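You operate a simulated robot arm through the tools that you are given. There is no shell and no other tool. Be economical: measure what you need, move in short steps, check, and stop when the job is done.

You run a simulated two-armed robot. Do the job below in one go: nothing can be reset, and whatever is moved stays where it is left.

Task
Take the rag from the top of the window table and lay it out flat on the top of the ledger table.

The check looks at the end state, three seconds after you hand in, the way a careful person would. Anything else that was tipped, shoved, dropped, spilled or broken makes it a failure.

Robot
Two 6-joint arms with two-finger grippers on one trunk, on a base that drives. Base frame: it is fixed to the floor where the robot stands at the start and does not move with it; the origin is under the middle of the robot, x ahead of it, y to its left, z up. Readings come in mm, rad, newtons and seconds.
The left shoulder is at the start at [61, 143, 875], the right one opposite. With the tool pointing down near the work surface each hand reaches from about 320 to 720 mm from the robot's upright axis, wherever it stands, measured 20 degrees to its own side. Places, roughly: top of the ledger table [200, -1900, 700]. Payload 2.45 kg a hand.
The tool frame of a hand sits at the grasp point between the pads (the TCP): z along the fingers, y along the line on which they close. The tips reach 26 mm beyond it. The gripper opens to 96 mm. The gripper's body begins 69 mm behind the TCP.
Orientation is told as [roll, pitch, yaw] about the base's x, y, z axes, in that order, counted from this pose: with the fingers straight down and closing along the base's y, the tool's x points along the base's -x, its y along +y and its z along -z.

Tools
- The arms move only by the tool send_rows. It takes "left_increments", "right_increments" or both (then of equal length, played together; a hand with none holds still); each is a list of rows, each a list of 7 numbers: the shift along the tool's x, y, z in mm, then the turn, a rotation vector about the tool's x, y, z in rad, then the opening, from 0 (shut) to 1 (fully open). In form: [[x, y, z, wx, wy, wz, hand], ...]. A call has 1 to 10 rows; each row shifts and turns the commanded pose from where the row before left it, along the tool's axes as they then stand. Rows are played at 5 a second. More than 50 mm and 0.15 rad between two rows, or a gripper value outside its range, and nothing of the call is played. Where a pose cannot be reached the arm comes as near as it can. A force on the tool above 40 N (or 10 N above the force at the start of the call, whichever is more), or a blocked arm, ends the call early, and 0.2 s more pass. The fingers move at their own pace and stop on an object; they squeeze with about 27 N. The grip force told is the motor's: it shows also when the fingers shut on nothing. Time passes only in rows, and 0.2 s behind the last, so rows that do not move let the fingers close. It gives the time, the measured TCP pose, the force on the tool (base axes), the opening and the grip force at its end, in the units of the frame above (readings bear some noise), with the torque about the TCP (base axes, N m) and any sound that the robot's microphone picked up, and new pictures: "show" is both (left out), scene, wrist or none (wrist: the cameras of the hands that moved).
- Cameras (640 x 400 px; columns grow to the right, rows downward): "scene" is now at [114.6, 33.1, 1462.3]; the picture's right is [0.49, -0.87, -0.00], its down [-0.77, -0.44, -0.47] and it looks along [0.41, 0.23, -0.89] (base axes); focal length 253 px, centre (320, 200). "left" rides on the left gripper at [82, -3, -98] in its tool frame; the picture's right is [0.04, 1.00, 0.00], its down [-0.73, 0.03, -0.68] and it looks along [-0.68, 0.03, 0.73] (tool axes); focal length 256 px, centre (320, 200). "right" rides on the right gripper at [81, 3, -98] in its tool frame; the picture's right is [-0.04, 1.00, 0.00], its down [-0.73, -0.03, -0.68] and it looks along [-0.68, -0.03, 0.73] (tool axes); focal length 256 px, centre (320, 200). There is no depth. A picture from a camera that has moved, and an enlarged one, comes with that camera's place and axes in the base frame and with its lens.
- raise_lower(by): slides the trunk up (or, below 0, down) by that many mm; the arms and the scene camera ride with it, the base frame stays. It gives what a move gives, with no picture.
- roll_base(legs): drives the robot by 1 to 6 legs, each [ahead, turn to the left] in mm and rad, along the robot's own axes; the way and the turn of a leg run together, so that a leg with both is an arc; at most 1500 mm and 3.142 rad a leg. The arms and the cameras ride along, it lands a little off, and it stops where it bumps. It gives what a move gives, and a new picture of the scene camera.
- turn_head(pan, tilt): turns the head with the scene camera to pan (to the left, within 1.501 rad either way) and tilt (down, from -0.506 to 1.204), counted from straight ahead of the robot. It gives what a move gives, and a new picture of the scene camera.
- close_up(camera, box): a new picture of the part [left, top, right, bottom] of that camera's present view, enlarged. No time passes.
- finish_job(): hands the job in; it is judged then, once.

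Work in short steps. Places have to be worked out from the pictures, the camera data and where the tool is seen: move nearer, look again, correct. Check each grasp and each placing, and mend what went wrong. You have 120 turns and 260 pictures in all, those below and enlarged ones among them. Open the grippers and draw the arms clear of the work before you hand the job in, unless the task says otherwise; then end with one line.

The tools are called after "Emit:" as name(argument=value, ...) on one line, values as JSON. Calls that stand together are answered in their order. send_rows: Moves the arms, as the interface text tells. Its arguments: {"type":"object","properties":{"left_increments":{"type":"array","items":{"type":"array","items":{"type":"number"}}},"right_increments":{"type":"array","items":{"type":"array","items":{"type":"number"}}},"show":{"type":"string","enum":["both","scene","wrist","none"]}},"required":[]} The other tools are called the same way: raise_lower (by) slides the trunk up or down; roll_base (legs) drives the base; turn_head (pan, tilt) turns the head that bears the scene camera; close_up (camera, box) takes an enlarged picture of a part of a camera's view; finish_job () hands the job in.

At the start:

```text
clock: 0.0
left_position: [491.2, 332.8, 879.5]
left_ee_rot: [0.001, -0.002, 0.007]
left_contact_force: [-0.5, -0.4, 0.5]
left_torque: [-0.01, 0.04, 0.0]
left_width: 96.0
left_gripper_force: 0.0
right_position: [370.7, -23.0, 879.0]
right_ee_rot: [0.0, -0.001, 0.005]
right_contact_force: [0.1, 0.3, -0.9]
right_torque: [-0.03, -0.01, 0.01]
right_width: 96.4
right_gripper_force: 0.0
trunk travel left (down, up): [-500.0, 90.0]
robot x, y, heading: [1.3, 1.4, 0.002]
head pan, tilt: [0.515, 1.086]
```

scene: 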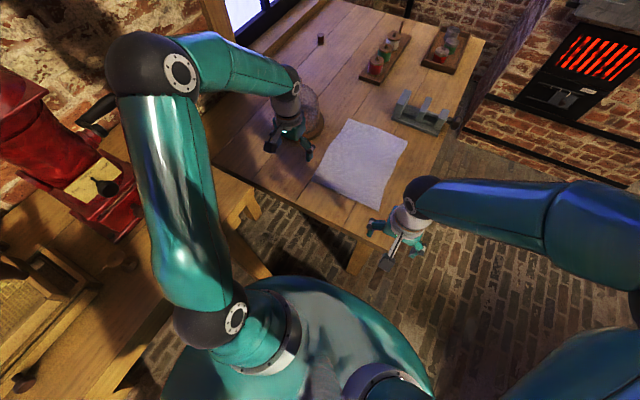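
right: 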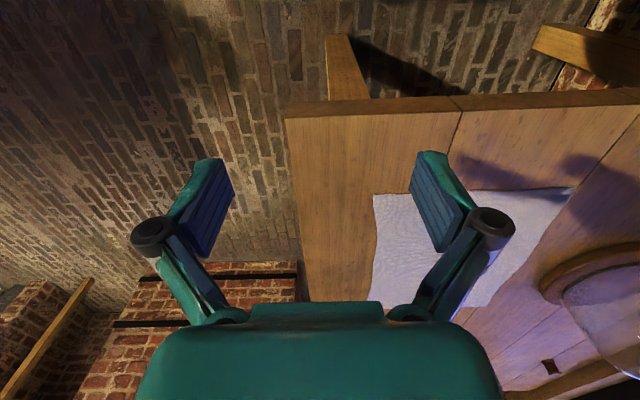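
left: 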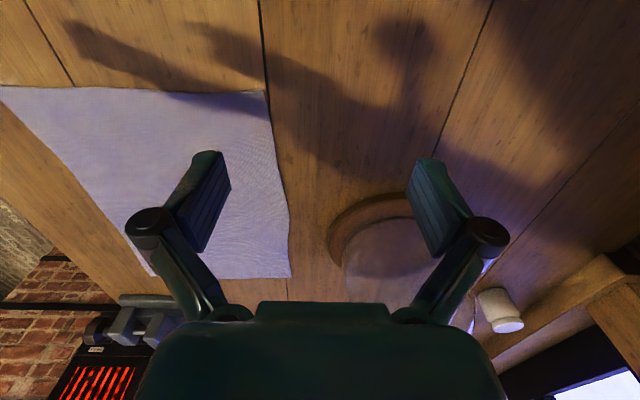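

The rag's near edge appears to be at x≈508, from y≈35 to 285, on a table top at z≈740. Before I touch it, I look over toward the ledger table.

Emit:
turn_head(pan=-1.45, tilt=0.45)

Emit:
close_up(camera="left", box=[0, 60, 320, 300])

```text
clock: 1.9
left_position: [489.8, 332.6, 880.0]
left_ee_rot: [-0.002, 0.001, 0.004]
left_contact_force: [-0.2, 1.0, 0.4]
left_torque: [0.0, 0.0, -0.03]
left_width: 95.9
left_gripper_force: 0.1
right_position: [370.6, -22.9, 879.3]
right_ee_rot: [0.0, 0.0, 0.003]
right_contact_force: [0.7, -0.4, 0.0]
right_torque: [-0.02, 0.0, 0.0]
right_width: 96.2
right_gripper_force: 0.1
trunk travel left (down, up): [-500.0, 90.0]
robot x, y, heading: [-1.5, 1.1, -0.002]
head pan, tilt: [-1.45, 0.45]
camera scene: at [70.0, -89.7, 1513.7], right [-0.99, -0.12, 0.0], down [-0.05, 0.43, -0.9], along [0.11, -0.89, -0.44], focal length 253 px, centre (320, 200)
```

scene: 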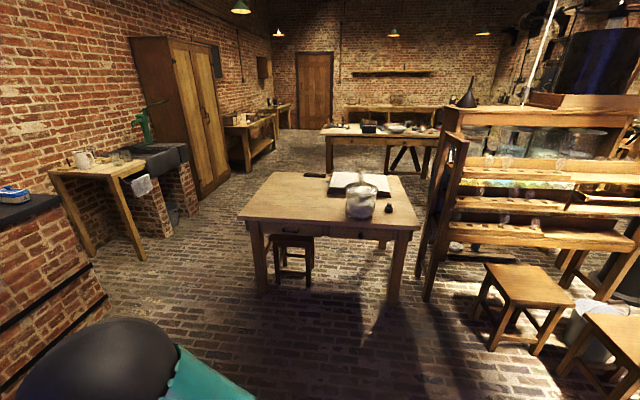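

```text
1.67 times, centred on (160, 180) of left
camera zoom: at [409.5, 327.1, 978.1], right [-0.05, 1.0, 0.0], down [0.73, 0.03, 0.68], along [0.68, 0.03, -0.73], focal length 427 px, centre (587, 233)
```

zoom: 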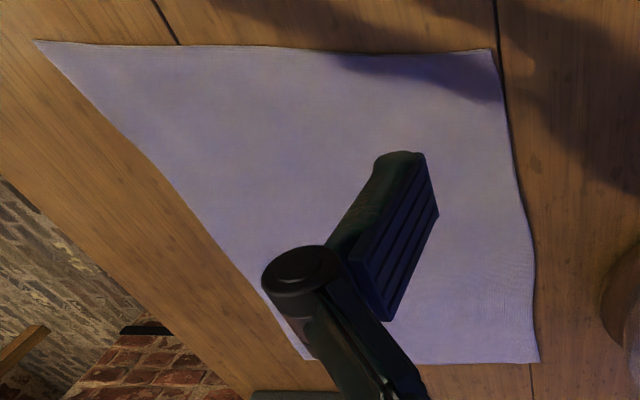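

Emit:
close_up(camera="scene", box=[220, 150, 440, 290])

```text
2.86 times, centred on (330, 220) of scene
camera zoom: at [70.0, -89.7, 1513.7], right [-0.99, -0.12, 0.0], down [-0.05, 0.43, -0.9], along [0.11, -0.89, -0.44], focal length 722 px, centre (291, 143)
```

zoom: 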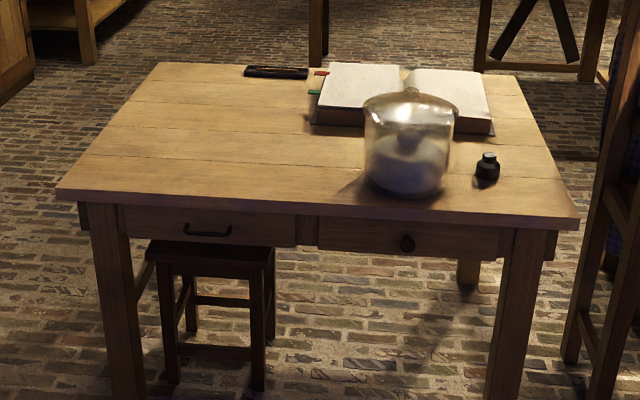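

Ledger table: I put its top at x≈-370..775, y≈-1440..-2280. The jar and the book sit on the low-x half, so the area around (520, -1640) is free. I look back at the rag and bring both hands over its near corners.

Emit:
turn_head(pan=0.25, tilt=0.95)

Emit:
send_rows(left_increments=[[-7, -14, 12, 0, 0, 0, 0.45], [-7, -14, 12, 0, 0, 0, 0.45], [-7, -14, 12, 0, 0, 0, 0.45], [-7, -14, 12, 0, 0, 0, 0.45], [-6, -14, 12, 0, 0, 0, 0.45]], right_increments=[[-31, 16, 12, 0, 0, 0, 0.45], [-31, 16, 12, 0, 0, 0, 0.45], [-31, 16, 12, 0, 0, 0, 0.45], [-31, 15, 12, 0, 0, 0, 0.45], [-30, 15, 12, 0, 0, 0, 0.45]])

```text
clock: 3.6
left_position: [490.6, 332.6, 879.0]
left_ee_rot: [-0.001, 0.001, 0.005]
left_contact_force: [-0.5, 0.1, 0.1]
left_torque: [0.01, 0.03, 0.03]
left_width: 96.0
left_gripper_force: 0.1
right_position: [370.4, -22.7, 879.6]
right_ee_rot: [0.0, 0.001, 0.006]
right_contact_force: [0.2, 0.0, 0.3]
right_torque: [-0.02, 0.03, -0.01]
right_width: 96.0
right_gripper_force: 0.0
trunk travel left (down, up): [-500.0, 90.0]
robot x, y, heading: [-2.1, -1.5, 0.002]
head pan, tilt: [0.25, 0.949]
camera scene: at [129.4, 19.4, 1471.7], right [0.25, -0.97, 0.0], down [-0.79, -0.2, -0.58], along [0.56, 0.14, -0.81], focal length 253 px, centre (320, 200)
```

scene: 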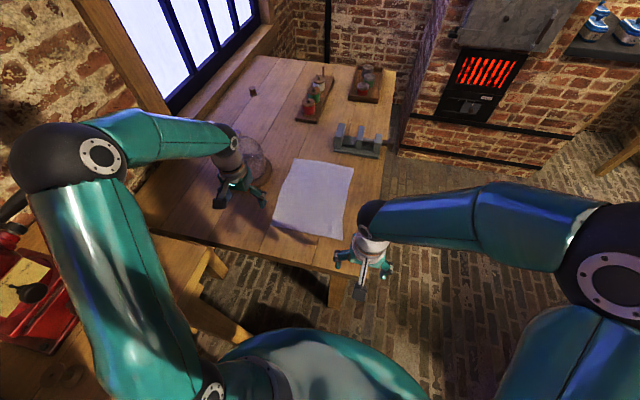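

```text
clock: 4.8
left_position: [527.1, 262.7, 817.0]
left_ee_rot: [-0.001, 0.001, 0.008]
left_contact_force: [0.4, 0.5, 0.0]
left_torque: [0.0, 0.02, 0.0]
left_width: 43.4
left_gripper_force: 0.0
right_position: [526.0, 55.8, 819.7]
right_ee_rot: [0.0, 0.003, 0.003]
right_contact_force: [0.9, -1.0, 0.6]
right_torque: [0.02, 0.01, 0.02]
right_width: 43.0
right_gripper_force: 0.1
trunk travel left (down, up): [-500.0, 90.0]
robot x, y, heading: [0.5, -2.8, -0.002]
head pan, tilt: [0.25, 0.949]
camera scene: at [131.0, 19.6, 1471.5], right [0.25, -0.97, 0.0], down [-0.79, -0.2, -0.58], along [0.56, 0.14, -0.81], focal length 253 px, centre (320, 200)
camera right: at [444.9, 57.5, 918.6], right [0.03, 1.0, 0.0], down [0.73, -0.03, 0.68], along [0.68, -0.02, -0.74], focal length 256 px, centre (320, 200)
camera left: at [446.2, 257.4, 917.0], right [-0.05, 1.0, 0.0], down [0.73, 0.03, 0.68], along [0.68, 0.03, -0.74], focal length 256 px, centre (320, 200)
```

scene: 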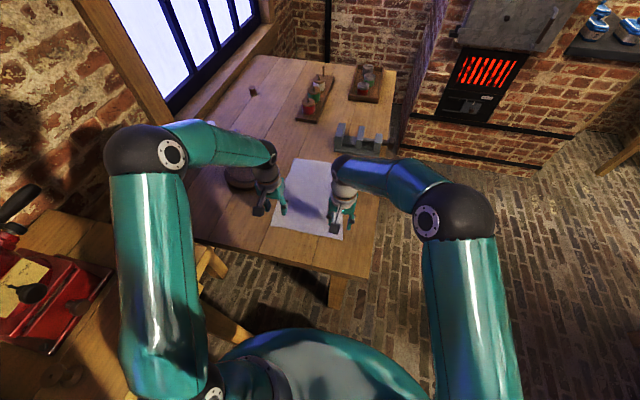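
right: 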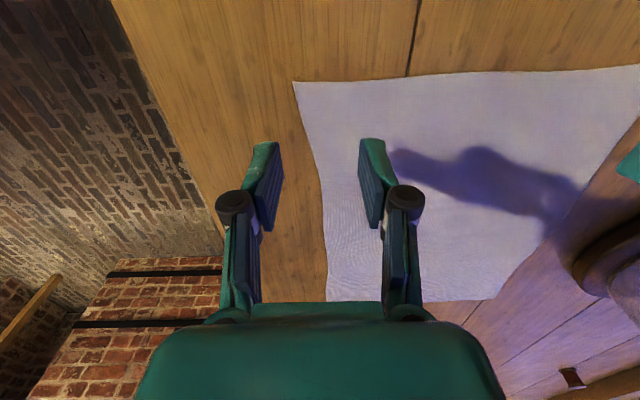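
left: 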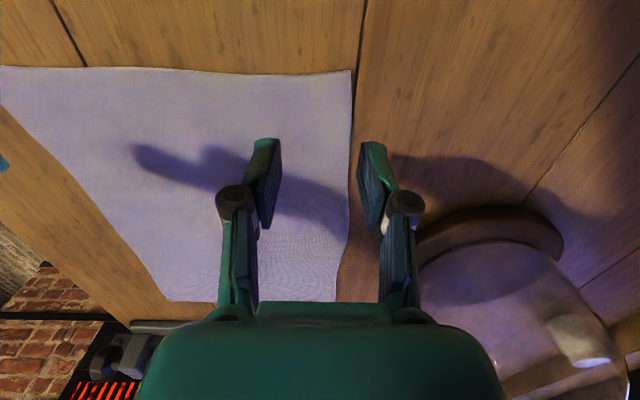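

From the pictures, the near corners are at about (495, 280) and (500, 39), with the top at z≈745. I line the fingers up with the near edge and go down to just above the cloth.

Emit:
send_rows(left_increments=[[9, -3, 10, 0, 0, 0, 0.42], [8, -4, 10, 0, 0, 0, 0.42], [0, 0, 8, 0, 0, 0, 0.42], [0, 0, 7, 0, 0, 0, 0.42]], right_increments=[[8, 4, 10, 0, 0, 0, 0.42], [6, 3, 10, 0, 0, 0, 0.42], [0, 0, 10, 0, 0, 0, 0.42], [0, 0, 8, 0, 0, 0, 0.42]], show="wrist")

```text
clock: 5.8
left_position: [507.5, 255.6, 782.8]
left_ee_rot: [0.001, 0.001, 0.007]
left_contact_force: [0.5, -0.3, -0.8]
left_torque: [0.02, 0.0, 0.03]
left_width: 40.4
left_gripper_force: 0.0
right_position: [509.0, 62.0, 782.3]
right_ee_rot: [0.0, 0.0, 0.007]
right_contact_force: [0.6, -0.1, -0.8]
right_torque: [-0.01, -0.01, 0.0]
right_width: 40.1
right_gripper_force: 0.1
trunk travel left (down, up): [-500.0, 90.0]
robot x, y, heading: [-3.5, 3.0, -0.001]
head pan, tilt: [0.25, 0.949]
camera right: at [429.7, 64.4, 880.7], right [0.03, 1.0, 0.0], down [0.73, -0.02, 0.68], along [0.68, -0.02, -0.73], focal length 256 px, centre (320, 200)
camera left: at [427.2, 251.0, 882.5], right [-0.05, 1.0, 0.0], down [0.73, 0.03, 0.68], along [0.68, 0.03, -0.73], focal length 256 px, centre (320, 200)
```

right: 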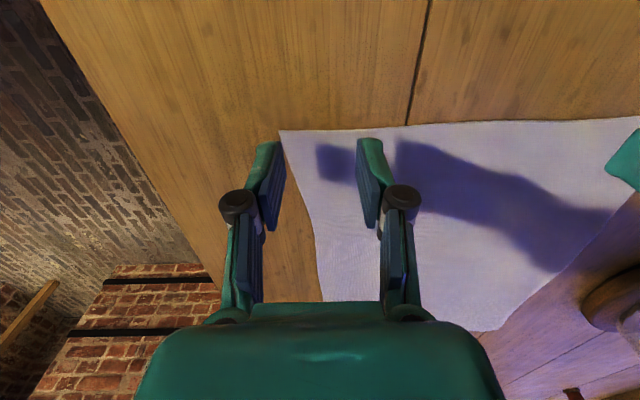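
left: 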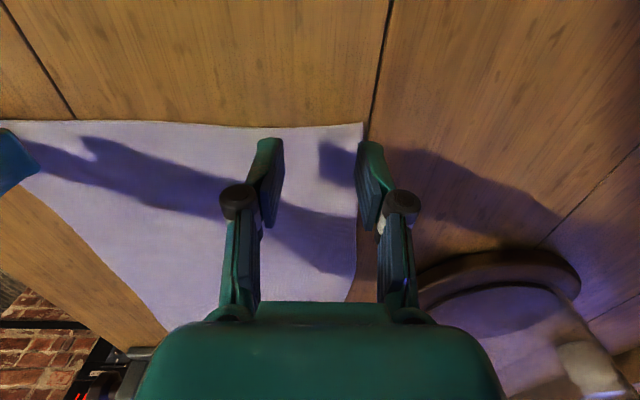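

Each outer finger would straddle the side edge, so I shift both hands about 11 mm inward. Then I lower in small steps until they touch.

Emit:
send_rows(left_increments=[[0, -10, 0, 0, 0, 0, 0.42], [0, 0, 4, 0, 0, 0, 0.42], [0, 0, 4, 0, 0, 0, 0.42], [0, 0, 3, 0, 0, 0, 0.42], [0, 0, 0, 0, 0, 0, 0.42]], right_increments=[[2, 12, 0, 0, 0, 0, 0.42], [0, 0, 4, 0, 0, 0, 0.42], [0, 0, 4, 0, 0, 0, 0.42], [0, 0, 3, 0, 0, 0, 0.42], [0, 0, 0, 0, 0, 0, 0.42]], show="wrist")

```text
clock: 7.0
left_position: [508.5, 245.6, 772.4]
left_ee_rot: [-0.001, 0.0, 0.005]
left_contact_force: [0.1, -0.3, -0.1]
left_torque: [-0.01, 0.0, -0.01]
left_width: 40.6
left_gripper_force: 0.1
right_position: [507.2, 74.4, 770.1]
right_ee_rot: [0.0, 0.0, 0.004]
right_contact_force: [-0.8, -0.4, -0.4]
right_torque: [0.02, 0.02, 0.02]
right_width: 39.9
right_gripper_force: 0.1
trunk travel left (down, up): [-500.0, 90.0]
robot x, y, heading: [-0.9, -0.8, 0.001]
head pan, tilt: [0.25, 0.949]
camera right: at [427.6, 76.9, 868.5], right [0.03, 1.0, 0.0], down [0.73, -0.03, 0.68], along [0.68, -0.02, -0.73], focal length 256 px, centre (320, 200)
camera left: at [427.2, 240.4, 871.8], right [-0.05, 1.0, 0.0], down [0.73, 0.03, 0.68], along [0.68, 0.03, -0.73], focal length 256 px, centre (320, 200)
```

right: 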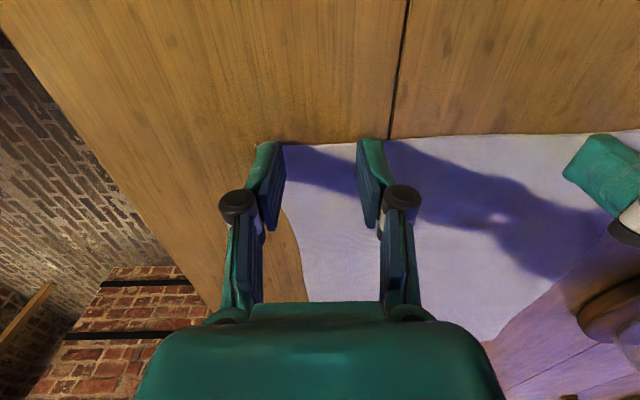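
left: 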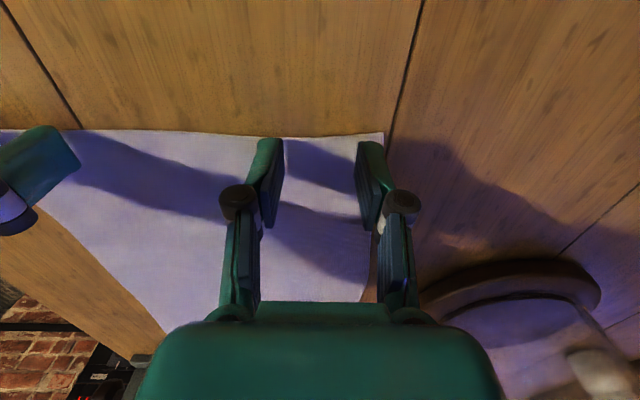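

No contact yet. I keep lowering slowly and move the right hand a few mm further onto the cloth.

Emit:
send_rows(left_increments=[[-2, 0, 2, 0, 0, 0, 0.42], [0, 0, 2, 0, 0, 0, 0.42], [0, 0, 2, 0, 0, 0, 0.42], [0, 0, 0, 0, 0, 0, 0.42]], right_increments=[[-4, 3, 1, 0, 0, 0, 0.42], [-3, 2, 2, 0, 0, 0, 0.42], [0, 0, 2, 0, 0, 0, 0.42], [0, 0, 0, 0, 0, 0, 0.42]], show="wrist")

```text
clock: 8.0
left_position: [508.6, 245.2, 768.2]
left_ee_rot: [0.0, 0.0, 0.004]
left_contact_force: [-1.1, -0.2, 0.9]
left_torque: [0.0, -0.01, -0.02]
left_width: 40.0
left_gripper_force: 0.0
right_position: [515.4, 79.7, 767.5]
right_ee_rot: [0.0, -0.001, 0.006]
right_contact_force: [-1.3, -0.4, 7.2]
right_torque: [-0.06, 0.05, 0.03]
right_width: 40.5
right_gripper_force: 0.3
trunk travel left (down, up): [-500.0, 90.0]
robot x, y, heading: [4.5, -0.8, -0.0]
head pan, tilt: [0.25, 0.949]
camera right: at [434.6, 82.6, 864.9], right [0.03, 1.0, 0.0], down [0.73, -0.03, 0.68], along [0.68, -0.02, -0.73], focal length 256 px, centre (320, 200)
camera left: at [428.6, 240.1, 866.2], right [-0.05, 1.0, 0.0], down [0.73, 0.03, 0.68], along [0.68, 0.03, -0.73], focal length 256 px, centre (320, 200)
```

right: 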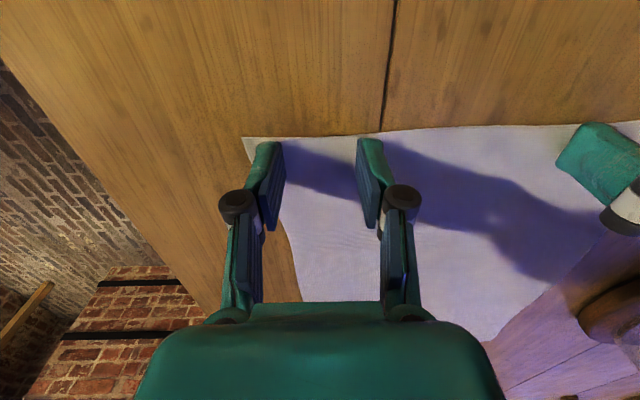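
left: 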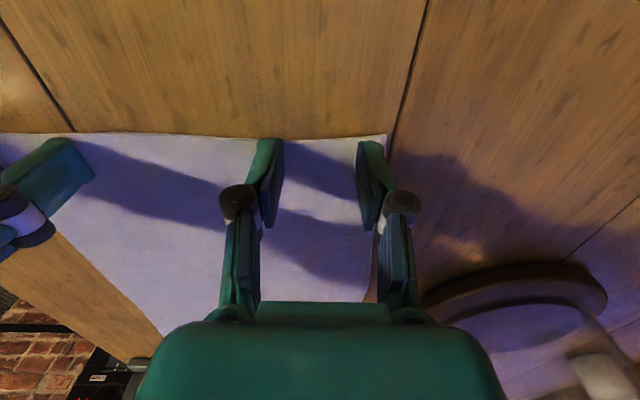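

The right fingertips press with about 7 N, so they are on the cloth, and the left ones are about to touch. I lower the left 1.5 mm more and close both hands.

Emit:
send_rows(left_increments=[[0, 0, 1.5, 0, 0, 0, 0.42], [0, 0, 0.5, 0, 0, 0, 0.3], [0, 0, 0, 0, 0, 0, 0.2], [0, 0, 0, 0, 0, 0, 0.1], [0, 0, 0, 0, 0, 0, 0], [0, 0, 0, 0, 0, 0, 0], [0, 0, 0, 0, 0, 0, 0]], right_increments=[[0, 0, 0, 0, 0, 0, 0.42], [0, 0, 0, 0, 0, 0, 0.3], [0, 0, 0, 0, 0, 0, 0.2], [0, 0, 0, 0, 0, 0, 0.1], [0, 0, 0, 0, 0, 0, 0], [0, 0, 0, 0, 0, 0, 0], [0, 0, 0, 0, 0, 0, 0]], show="wrist")

```text
clock: 9.6
left_position: [509.4, 245.4, 766.6]
left_ee_rot: [-0.001, -0.002, 0.006]
left_contact_force: [2.3, 3.2, 22.0]
left_torque: [0.11, -0.1, 0.04]
left_width: 2.6
left_gripper_force: 27.3
right_position: [515.0, 79.6, 767.8]
right_ee_rot: [-0.001, -0.002, 0.007]
right_contact_force: [1.3, -0.9, 6.7]
right_torque: [0.04, 0.13, 0.02]
right_width: 3.7
right_gripper_force: 32.3
trunk travel left (down, up): [-500.0, 90.0]
robot x, y, heading: [0.2, 0.3, 0.004]
head pan, tilt: [0.25, 0.949]
camera right: at [433.5, 82.2, 865.0], right [0.03, 1.0, 0.0], down [0.73, -0.02, 0.68], along [0.68, -0.02, -0.73], focal length 256 px, centre (320, 200)
camera left: at [428.3, 240.3, 865.5], right [-0.05, 1.0, 0.0], down [0.73, 0.03, 0.68], along [0.68, 0.03, -0.73], focal length 256 px, centre (320, 200)
```

right: 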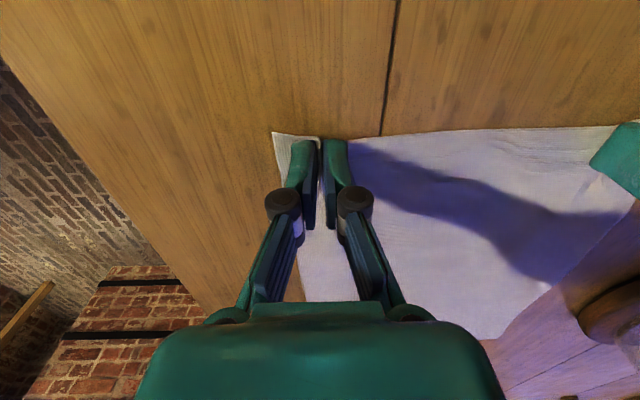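
left: 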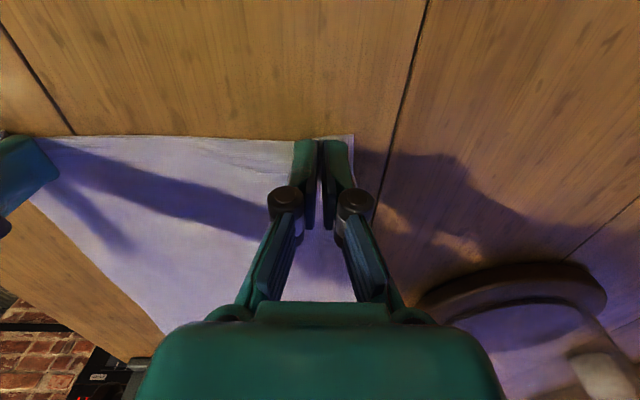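

Both hands show a fold of cloth between the pads (2.6 and 3.7 mm). I lift a little to test the grips.

Emit:
send_rows(left_increments=[[0, 0, -10, 0, 0, 0, 0], [0, 0, -15, 0, 0, 0, 0], [0, 0, -20, 0, 0, 0, 0], [0, 0, -20, 0, 0, 0, 0]], right_increments=[[0, 0, -10, 0, 0, 0, 0], [0, 0, -15, 0, 0, 0, 0], [0, 0, -20, 0, 0, 0, 0], [0, 0, -20, 0, 0, 0, 0]])

```text
clock: 10.6
left_position: [508.7, 243.7, 830.3]
left_ee_rot: [-0.001, 0.0, 0.005]
left_contact_force: [-0.1, -0.3, 2.2]
left_torque: [0.0, 0.01, -0.03]
left_width: 1.5
left_gripper_force: 29.3
right_position: [515.2, 78.7, 832.6]
right_ee_rot: [0.001, 0.0, 0.007]
right_contact_force: [-0.4, 0.3, -1.2]
right_torque: [-0.01, -0.01, 0.02]
right_width: 3.8
right_gripper_force: 33.3
trunk travel left (down, up): [-500.0, 90.0]
robot x, y, heading: [-2.5, -0.1, -0.003]
head pan, tilt: [0.25, 0.949]
camera scene: at [128.8, 19.4, 1471.7], right [0.25, -0.97, 0.0], down [-0.79, -0.2, -0.58], along [0.56, 0.14, -0.81], focal length 253 px, centre (320, 200)
camera right: at [435.1, 81.8, 929.7], right [0.03, 1.0, 0.0], down [0.73, -0.02, 0.68], along [0.68, -0.02, -0.73], focal length 256 px, centre (320, 200)
camera left: at [428.0, 239.7, 929.3], right [-0.05, 1.0, 0.0], down [0.73, 0.03, 0.68], along [0.68, 0.03, -0.73], focal length 256 px, centre (320, 200)
```

scene: 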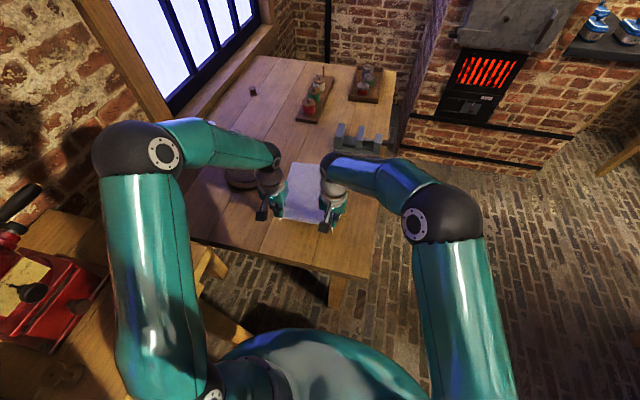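
right: 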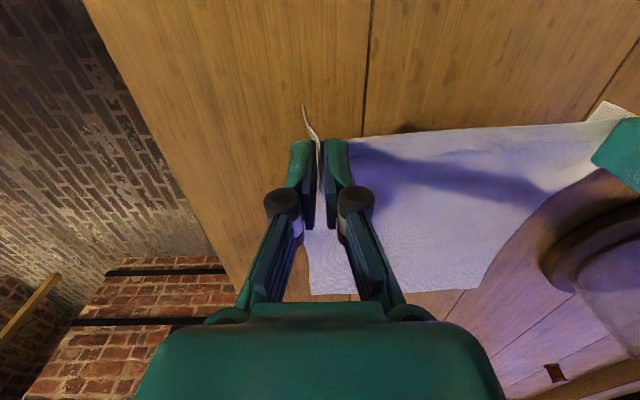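
left: 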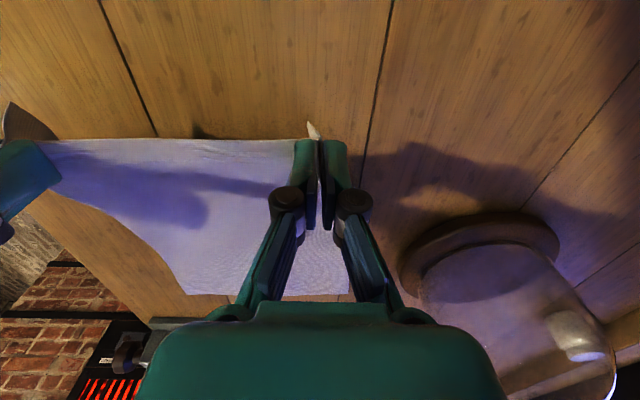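

Both grips hold. I raise the trunk, then lift the hands and draw them back so the rag hangs clear of the table.

Emit:
raise_lower(by=85)

Emit:
send_rows(left_increments=[[5, 0, -25, 0, 0, 0, 0], [5, 0, -25, 0, 0, 0, 0], [5, 0, -25, 0, 0, 0, 0], [5, 0, -25, 0, 0, 0, 0], [5, 0, -25, 0, 0, 0, 0], [5, 0, -25, 0, 0, 0, 0], [5, 0, -25, 0, 0, 0, 0], [0, 0, 0, 0, 0, 0, 0]], right_increments=[[6, 0, -25, 0, 0, 0, 0], [6, 0, -25, 0, 0, 0, 0], [6, 0, -25, 0, 0, 0, 0], [6, 0, -25, 0, 0, 0, 0], [6, 0, -25, 0, 0, 0, 0], [6, 0, -25, 0, 0, 0, 0], [5, 0, -25, 0, 0, 0, 0], [0, 0, 0, 0, 0, 0, 0]])

```text
clock: 11.8
left_position: [508.5, 245.5, 914.7]
left_ee_rot: [-0.001, 0.003, 0.005]
left_contact_force: [0.0, -0.1, 0.6]
left_torque: [0.06, 0.03, 0.03]
left_width: 2.1
left_gripper_force: 31.7
right_position: [516.7, 79.7, 916.3]
right_ee_rot: [0.0, 0.002, 0.005]
right_contact_force: [0.0, 0.7, -0.3]
right_torque: [0.04, 0.0, 0.01]
right_width: 3.3
right_gripper_force: 25.0
trunk travel left (down, up): [-585.0, 5.0]
robot x, y, heading: [0.7, -0.4, 0.0]
head pan, tilt: [0.25, 0.949]
```

```text
clock: 13.7
left_position: [475.3, 245.3, 1091.5]
left_ee_rot: [0.001, 0.003, 0.007]
left_contact_force: [0.1, 0.6, -1.1]
left_torque: [0.01, 0.02, 0.01]
left_width: 0.6
left_gripper_force: 23.7
right_position: [476.7, 78.1, 1092.1]
right_ee_rot: [0.0, 0.003, 0.007]
right_contact_force: [0.9, 2.6, -1.5]
right_torque: [-0.05, -0.01, 0.03]
right_width: 3.1
right_gripper_force: 31.2
trunk travel left (down, up): [-585.0, 5.0]
robot x, y, heading: [3.5, -0.1, -0.001]
head pan, tilt: [0.25, 0.949]
camera scene: at [130.4, 19.7, 1556.6], right [0.25, -0.97, 0.0], down [-0.79, -0.2, -0.58], along [0.56, 0.14, -0.81], focal length 253 px, centre (320, 200)
camera right: at [395.4, 81.5, 1189.2], right [0.03, 1.0, 0.0], down [0.73, -0.02, 0.68], along [0.68, -0.02, -0.73], focal length 256 px, centre (320, 200)
camera left: at [394.1, 240.0, 1189.6], right [-0.05, 1.0, 0.0], down [0.73, 0.03, 0.68], along [0.68, 0.03, -0.73], focal length 256 px, centre (320, 200)
```

scene: 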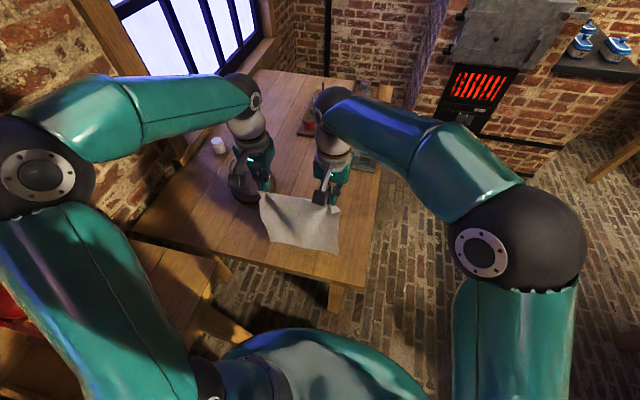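
right: 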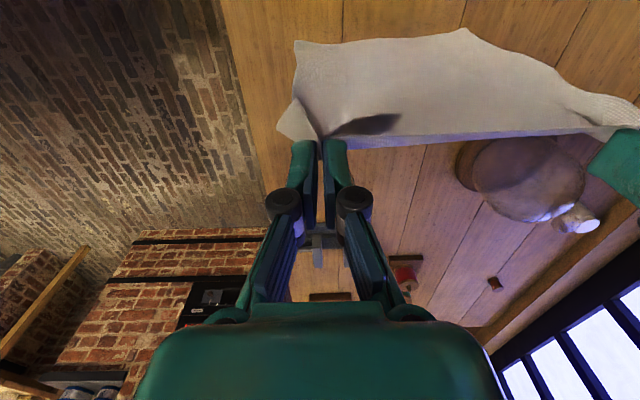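
left: 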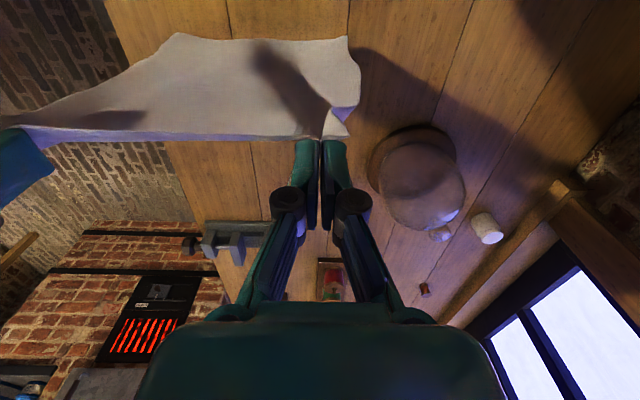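

The rag hangs from both hands just above the table. I shift both hands sideways together until they are centred in front of the robot.

Emit:
send_rows(left_increments=[[4, -20, -2, 0, 0, 0, 0], [4, -20, -2, 0, 0, 0, 0], [4, -20, -2, 0, 0, 0, 0], [4, -20, -2, 0, 0, 0, 0], [4, -20, -2, 0, 0, 0, 0], [4, -20, -2, 0, 0, 0, 0], [4, -20, -2, 0, 0, 0, 0], [4, -20, -2, 0, 0, 0, 0]], right_increments=[[4, -20, -2, 0, 0, 0, 0], [4, -20, -2, 0, 0, 0, 0], [4, -20, -2, 0, 0, 0, 0], [4, -20, -2, 0, 0, 0, 0], [4, -20, -2, 0, 0, 0, 0], [4, -20, -2, 0, 0, 0, 0], [4, -20, -2, 0, 0, 0, 0], [4, -20, -2, 0, 0, 0, 0]])

Emit:
turn_head(pan=-1.45, tilt=0.7)

```text
clock: 15.4
left_position: [441.8, 84.4, 1104.7]
left_ee_rot: [0.001, 0.0, 0.005]
left_contact_force: [0.7, -1.1, -0.5]
left_torque: [0.05, 0.03, 0.0]
left_width: 1.0
left_gripper_force: 24.7
right_position: [442.9, -83.1, 1107.4]
right_ee_rot: [0.0, 0.002, 0.006]
right_contact_force: [-0.9, 0.2, -0.5]
right_torque: [0.1, 0.0, 0.03]
right_width: 2.6
right_gripper_force: 31.2
trunk travel left (down, up): [-585.0, 5.0]
robot x, y, heading: [2.7, -0.5, 0.002]
head pan, tilt: [0.25, 0.949]
camera scene: at [129.0, 18.3, 1556.8], right [0.25, -0.97, 0.0], down [-0.79, -0.2, -0.58], along [0.56, 0.14, -0.81], focal length 253 px, centre (320, 200)
camera right: at [362.2, -80.5, 1205.7], right [0.03, 1.0, 0.0], down [0.73, -0.03, 0.68], along [0.68, -0.02, -0.73], focal length 256 px, centre (320, 200)
camera left: at [361.3, 78.6, 1204.2], right [-0.05, 1.0, 0.0], down [0.73, 0.03, 0.68], along [0.68, 0.03, -0.73], focal length 256 px, centre (320, 200)
```

scene: 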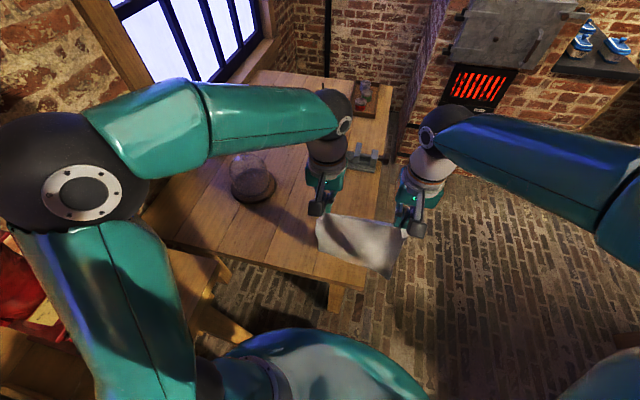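
right: 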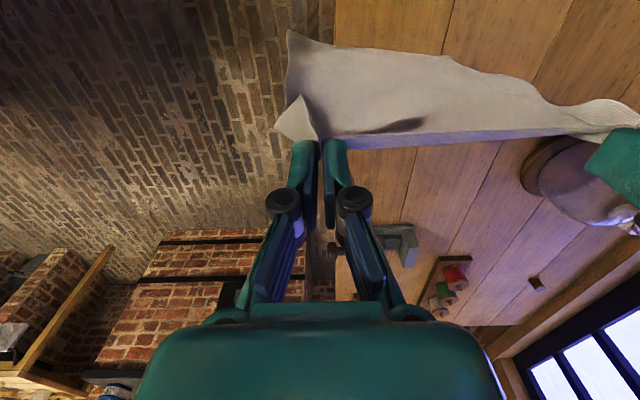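
left: 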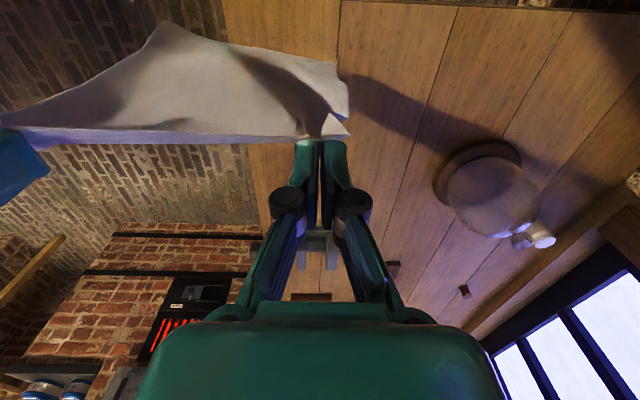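

```text
clock: 17.2
left_position: [442.0, 84.8, 1106.0]
left_ee_rot: [0.001, -0.001, 0.005]
left_contact_force: [-0.3, 0.0, 0.4]
left_torque: [-0.01, 0.02, 0.03]
left_width: 1.6
left_gripper_force: 25.7
right_position: [444.2, -81.7, 1107.9]
right_ee_rot: [0.0, 0.0, 0.006]
right_contact_force: [0.2, 0.5, 0.0]
right_torque: [0.0, 0.0, -0.03]
right_width: 2.8
right_gripper_force: 29.6
trunk travel left (down, up): [-585.0, 5.0]
robot x, y, heading: [-0.5, 0.4, -0.001]
head pan, tilt: [-1.45, 0.7]
camera scene: at [69.1, -82.8, 1576.5], right [-0.99, -0.12, 0.0], down [-0.08, 0.64, -0.76], along [0.09, -0.76, -0.64], focal length 253 px, centre (320, 200)
```

scene: 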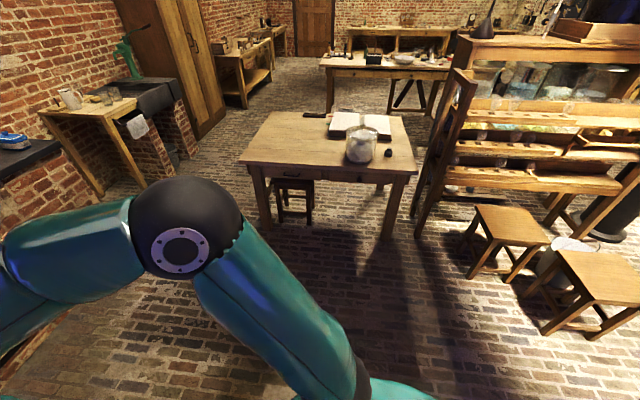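

The floor between the tables is clear and both grips still hold. I back off 150 mm, turn right and drive diagonally, ending in front of the free part of the ledger table.

Emit:
roll_base(legs=[[-150, 0], [0, -0.95]])

Emit:
roll_base(legs=[[1100, 0], [0, -0.62]])

Emit:
turn_head(pan=0.0, tilt=0.8)

```text
clock: 21.3
left_position: [179.8, -307.9, 1104.1]
left_ee_rot: [0.002, 0.004, -0.937]
left_contact_force: [0.2, 0.0, 0.8]
left_torque: [-0.03, 0.05, 0.04]
left_width: 1.7
left_gripper_force: 24.7
right_position: [45.2, -406.8, 1107.6]
right_ee_rot: [-0.001, 0.002, -0.934]
right_contact_force: [-0.3, -0.3, -0.6]
right_torque: [0.02, 0.0, -0.01]
right_width: 2.5
right_gripper_force: 29.0
trunk travel left (down, up): [-585.0, 5.0]
robot x, y, heading: [-120.1, 20.1, -0.934]
head pan, tilt: [-1.45, 0.7]
camera scene: at [-147.7, -85.6, 1576.5], right [-0.69, 0.73, 0.0], down [0.47, 0.44, -0.76], along [-0.56, -0.52, -0.64], focal length 253 px, centre (320, 200)
```

scene: 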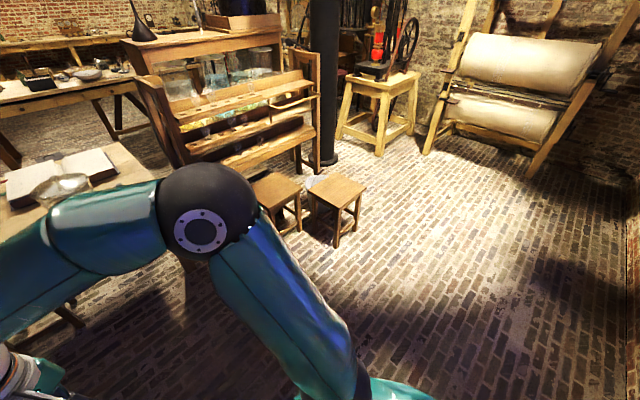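

```text
clock: 28.8
left_position: [589.4, -1300.0, 1106.2]
left_ee_rot: [0.0, 0.001, -1.539]
left_contact_force: [-0.9, -0.3, -0.2]
left_torque: [-0.02, 0.04, 0.06]
left_width: 2.0
left_gripper_force: 25.3
right_position: [423.7, -1304.3, 1107.5]
right_ee_rot: [-0.002, 0.001, -1.542]
right_contact_force: [0.4, 0.2, 0.3]
right_torque: [0.0, -0.05, 0.02]
right_width: 1.7
right_gripper_force: 25.2
trunk travel left (down, up): [-585.0, 5.0]
robot x, y, heading: [559.8, -856.3, -1.536]
head pan, tilt: [-1.45, 0.7]
camera scene: at [472.2, -930.9, 1576.5], right [-0.16, 0.99, 0.0], down [0.64, 0.1, -0.76], along [-0.76, -0.12, -0.64], focal length 253 px, centre (320, 200)
```

scene: 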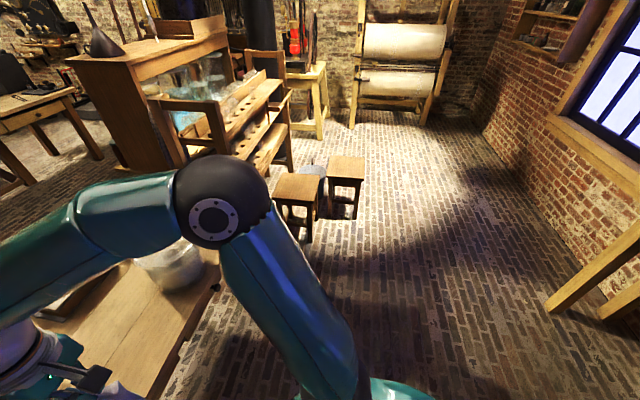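

```text
clock: 30.4
left_position: [589.8, -1300.4, 1106.0]
left_ee_rot: [0.0, -0.002, -1.538]
left_contact_force: [-0.5, -0.2, 1.2]
left_torque: [0.0, -0.03, 0.01]
left_width: 2.2
left_gripper_force: 30.1
right_position: [422.3, -1304.9, 1108.4]
right_ee_rot: [0.001, 0.003, -1.539]
right_contact_force: [-0.2, -0.1, 0.5]
right_torque: [-0.01, 0.0, 0.0]
right_width: 1.8
right_gripper_force: 28.9
trunk travel left (down, up): [-585.0, 5.0]
robot x, y, heading: [555.6, -856.5, -1.537]
head pan, tilt: [0.0, 0.799]
camera scene: at [558.9, -998.1, 1568.2], right [-1.0, -0.04, 0.0], down [-0.03, 0.72, -0.7], along [0.02, -0.7, -0.72], focal length 253 px, centre (320, 200)
```

scene: 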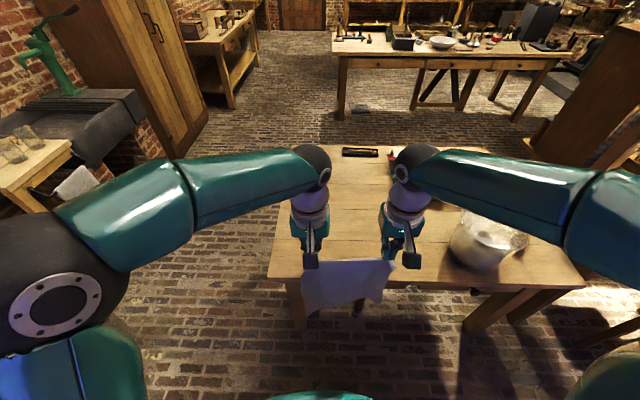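

I stand square in front of the free area; the table edge is at y≈-1425. I drive forward about 205 mm with a small heading fix, so the rag hangs above the table top.

Emit:
roll_base(legs=[[0, -0.034], [205, 0]])

Emit:
close_up(camera="right", box=[0, 0, 640, 400])

Emit:
close_up(camera="left", box=[0, 0, 640, 400])

```text
clock: 32.4
left_position: [574.2, -1510.7, 1105.9]
left_ee_rot: [0.002, 0.001, -1.572]
left_contact_force: [-0.3, -0.6, -0.8]
left_torque: [0.07, 0.05, -0.01]
left_width: 2.7
left_gripper_force: 29.8
right_position: [407.6, -1509.2, 1107.9]
right_ee_rot: [0.001, 0.0, -1.573]
right_contact_force: [0.0, -1.3, 0.4]
right_torque: [0.02, 0.02, -0.03]
right_width: 0.9
right_gripper_force: 25.7
trunk travel left (down, up): [-585.0, 5.0]
robot x, y, heading: [557.3, -1068.0, -1.569]
head pan, tilt: [0.0, 0.799]
camera scene: at [553.6, -1208.1, 1568.1], right [-1.0, 0.0, 0.0], down [0.0, 0.72, -0.7], along [0.0, -0.7, -0.72], focal length 253 px, centre (320, 200)
```

scene: 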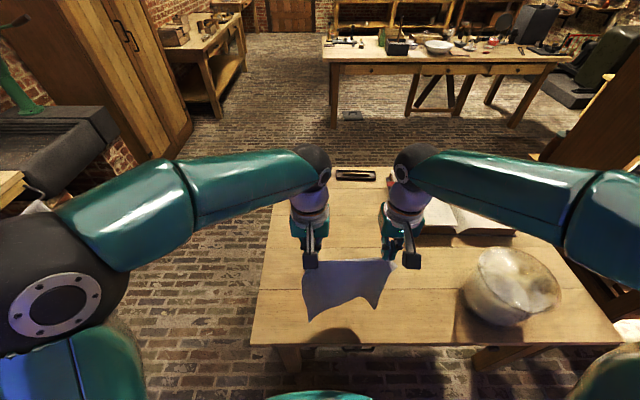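

```text
1.00 times, centred on (320, 200) of right (not enlarged: the box is as wide or as high as the picture)
camera zoom: at [412.8, -1428.5, 1206.1], right [1.0, -0.04, 0.0], down [-0.03, -0.73, 0.68], along [-0.03, -0.68, -0.74], focal length 256 px, centre (320, 200)
```

zoom: 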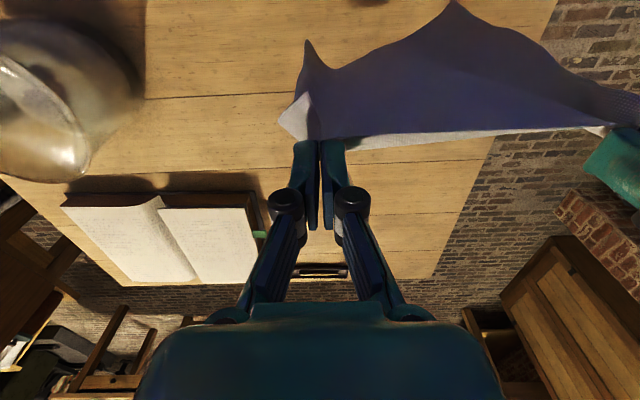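

```text
1.00 times, centred on (320, 200) of left (not enlarged: the box is as wide or as high as the picture)
camera zoom: at [572.4, -1430.4, 1204.7], right [1.0, 0.04, 0.0], down [0.03, -0.73, 0.68], along [0.03, -0.68, -0.73], focal length 256 px, centre (320, 200)
```

zoom: 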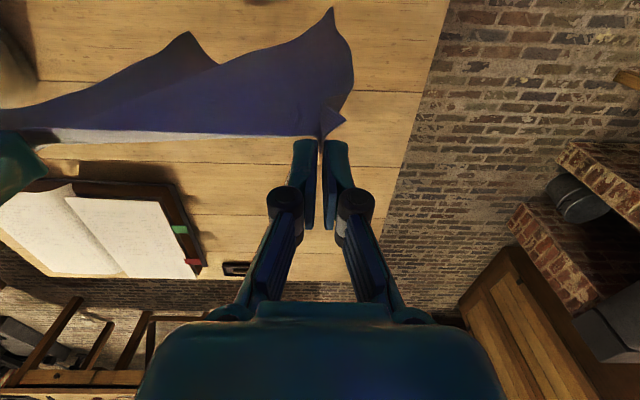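

The rag hangs over the free area, clear of the jar (x<60) and the book (x<245, y<-1850). I reach forward about 250 mm at this height before lowering.

Emit:
send_rows(left_increments=[[-25, -3, 0, 0, 0, 0, 0], [-25, -3, 0, 0, 0, 0, 0], [-25, -3, 0, 0, 0, 0, 0], [-25, -3, 0, 0, 0, 0, 0], [-25, -3, 0, 0, 0, 0, 0], [-25, -3, 0, 0, 0, 0, 0], [-25, -3, 0, 0, 0, 0, 0], [-25, -3, 0, 0, 0, 0, 0], [-25, -3, 0, 0, 0, 0, 0], [-25, -3, 0, 0, 0, 0, 0]], right_increments=[[-25, -3, 0, 0, 0, 0, 0], [-25, -3, 0, 0, 0, 0, 0], [-25, -3, 0, 0, 0, 0, 0], [-25, -3, 0, 0, 0, 0, 0], [-25, -3, 0, 0, 0, 0, 0], [-25, -3, 0, 0, 0, 0, 0], [-25, -3, 0, 0, 0, 0, 0], [-25, -3, 0, 0, 0, 0, 0], [-25, -3, 0, 0, 0, 0, 0], [-25, -3, 0, 0, 0, 0, 0]])

```text
clock: 34.6
left_position: [558.6, -1684.0, 1089.5]
left_ee_rot: [-0.001, -0.001, -1.573]
left_contact_force: [-8.9, -0.6, 0.5]
left_torque: [-0.01, 0.21, 0.12]
left_width: 2.2
left_gripper_force: 27.9
left hand out of reach, approached as far as the arm can: row 7, 8, 9, 10
right_position: [385.4, -1711.0, 1102.5]
right_ee_rot: [0.001, 0.003, -1.572]
right_contact_force: [7.8, 1.6, -1.3]
right_torque: [0.06, -0.21, -0.04]
right_width: 2.1
right_gripper_force: 28.0
right hand out of reach, approached as far as the arm can: row 9, 10
trunk travel left (down, up): [-585.0, 5.0]
robot x, y, heading: [557.7, -1066.7, -1.57]
head pan, tilt: [0.0, 0.799]
camera scene: at [554.0, -1207.3, 1568.2], right [-1.0, 0.0, 0.0], down [0.0, 0.72, -0.7], along [0.0, -0.7, -0.72], focal length 253 px, centre (320, 200)
camera right: at [388.4, -1630.3, 1201.3], right [1.0, -0.04, 0.0], down [-0.03, -0.74, 0.68], along [-0.03, -0.68, -0.74], focal length 256 px, centre (320, 200)
camera left: at [555.8, -1604.3, 1187.6], right [1.0, 0.04, 0.0], down [0.03, -0.73, 0.68], along [0.02, -0.68, -0.73], focal length 256 px, centre (320, 200)
```

scene: 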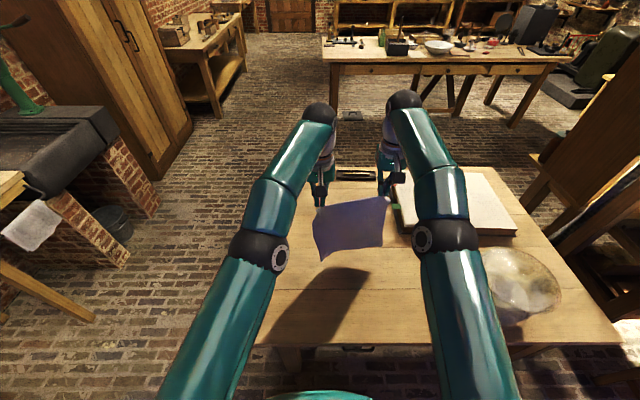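
right: 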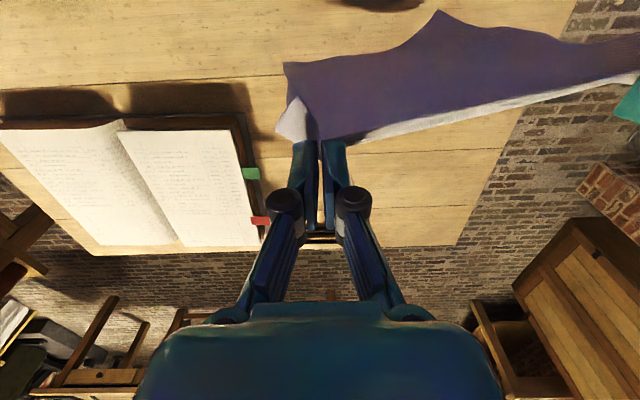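
left: 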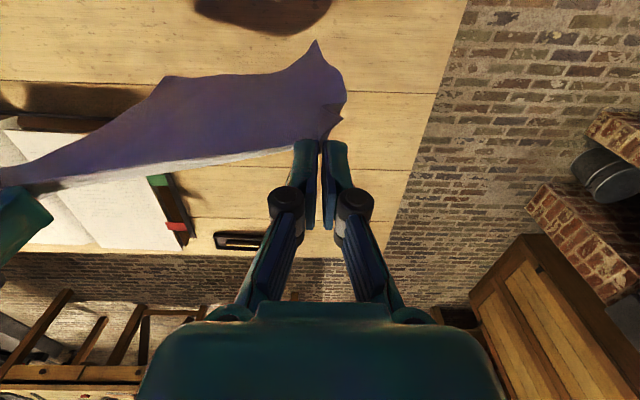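

Full reach at this height is y≈-1690, and the cloth is being stretched by about 8 N. I draw the right hand back level with the left and ease the gap.

Emit:
send_rows(left_increments=[[0, 0, 0, 0, 0, 0, 0], [0, 0, 0, 0, 0, 0, 0]], right_increments=[[10, 3, 0, 0, 0, 0, 0], [12, 4, 0, 0, 0, 0, 0]], show="none")

```text
clock: 35.2
left_position: [558.6, -1684.3, 1089.2]
left_ee_rot: [0.001, 0.001, -1.572]
left_contact_force: [-3.2, -0.1, 0.1]
left_torque: [0.0, 0.1, -0.01]
left_width: 1.0
left_gripper_force: 24.0
right_position: [390.4, -1689.7, 1103.2]
right_ee_rot: [0.001, 0.0, -1.576]
right_contact_force: [1.5, 0.4, -0.6]
right_torque: [0.0, -0.02, 0.0]
right_width: 1.9
right_gripper_force: 27.2
trunk travel left (down, up): [-585.0, 5.0]
robot x, y, heading: [557.2, -1065.2, -1.564]
head pan, tilt: [0.0, 0.799]
```

Now I level the hands and lower to z≈1060. I look for the bottom edge nearing the table.

Emit:
send_rows(left_increments=[[0, 0, 10, 0, 0, 0, 0], [0, 0, 10, 0, 0, 0, 0], [0, 0, 9, 0, 0, 0, 0], [0, 0, 0, 0, 0, 0, 0]], right_increments=[[0, 0, 15, 0, 0, 0, 0], [0, 0, 14, 0, 0, 0, 0], [0, 0, 14, 0, 0, 0, 0], [0, 0, 0, 0, 0, 0, 0]])

Emit:
close_up(camera="scene", box=[250, 150, 450, 350])

```text
clock: 36.2
left_position: [559.0, -1684.3, 1060.0]
left_ee_rot: [0.0, 0.001, -1.572]
left_contact_force: [-1.0, -1.1, 0.1]
left_torque: [0.02, 0.03, 0.04]
left_width: 1.0
left_gripper_force: 24.2
right_position: [391.2, -1689.3, 1059.6]
right_ee_rot: [0.0, 0.0, -1.574]
right_contact_force: [1.7, 0.1, 0.8]
right_torque: [-0.01, -0.03, 0.01]
right_width: 1.4
right_gripper_force: 25.9
trunk travel left (down, up): [-585.0, 5.0]
robot x, y, heading: [551.7, -1065.9, -1.568]
head pan, tilt: [0.0, 0.799]
camera scene: at [553.7, -1206.8, 1568.2], right [-1.0, 0.0, 0.0], down [0.0, 0.72, -0.7], along [0.0, -0.7, -0.72], focal length 253 px, centre (320, 200)
camera right: at [396.2, -1607.9, 1158.0], right [1.0, -0.04, 0.0], down [-0.03, -0.73, 0.68], along [-0.03, -0.68, -0.73], focal length 256 px, centre (320, 200)
camera left: at [556.3, -1603.6, 1159.4], right [1.0, 0.04, 0.0], down [0.03, -0.73, 0.68], along [0.03, -0.68, -0.73], focal length 256 px, centre (320, 200)
```

scene: 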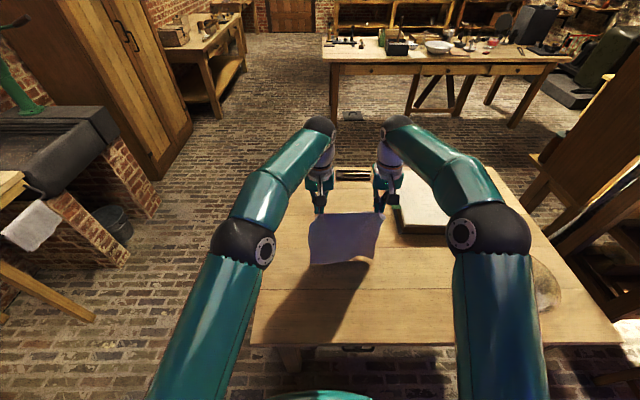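
right: 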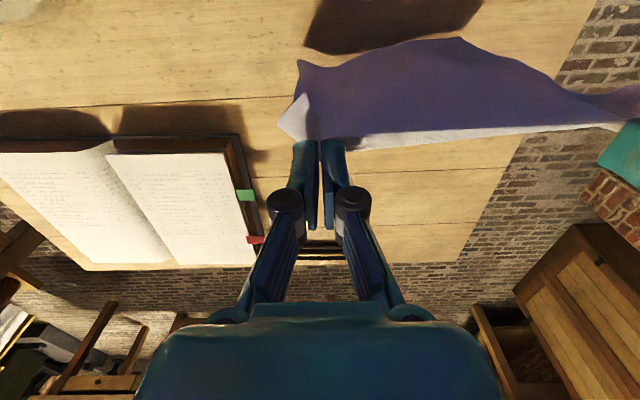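
left: 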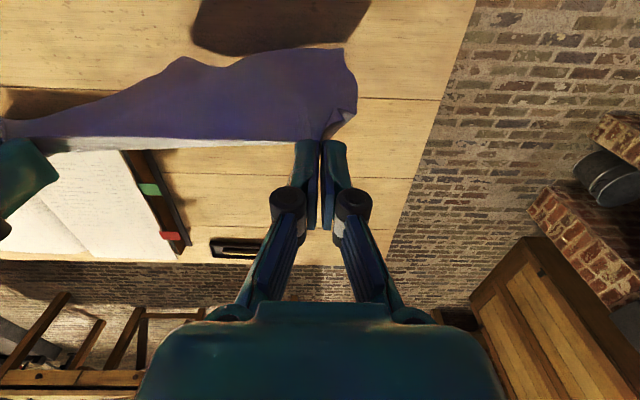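

```text
2.00 times, centred on (350, 250) of scene
camera zoom: at [553.7, -1206.8, 1568.2], right [-1.0, 0.0, 0.0], down [0.0, 0.72, -0.7], along [0.0, -0.7, -0.72], focal length 505 px, centre (260, 100)
```

zoom: 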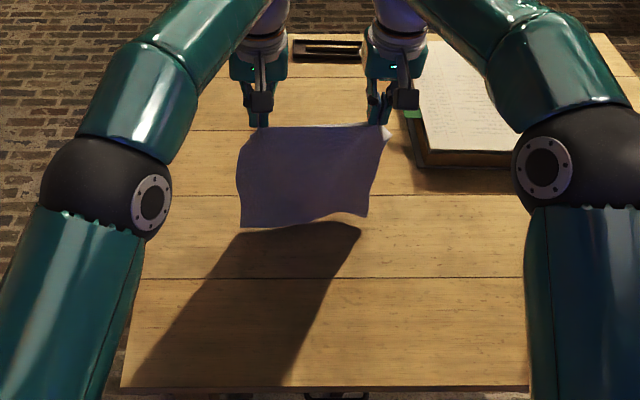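

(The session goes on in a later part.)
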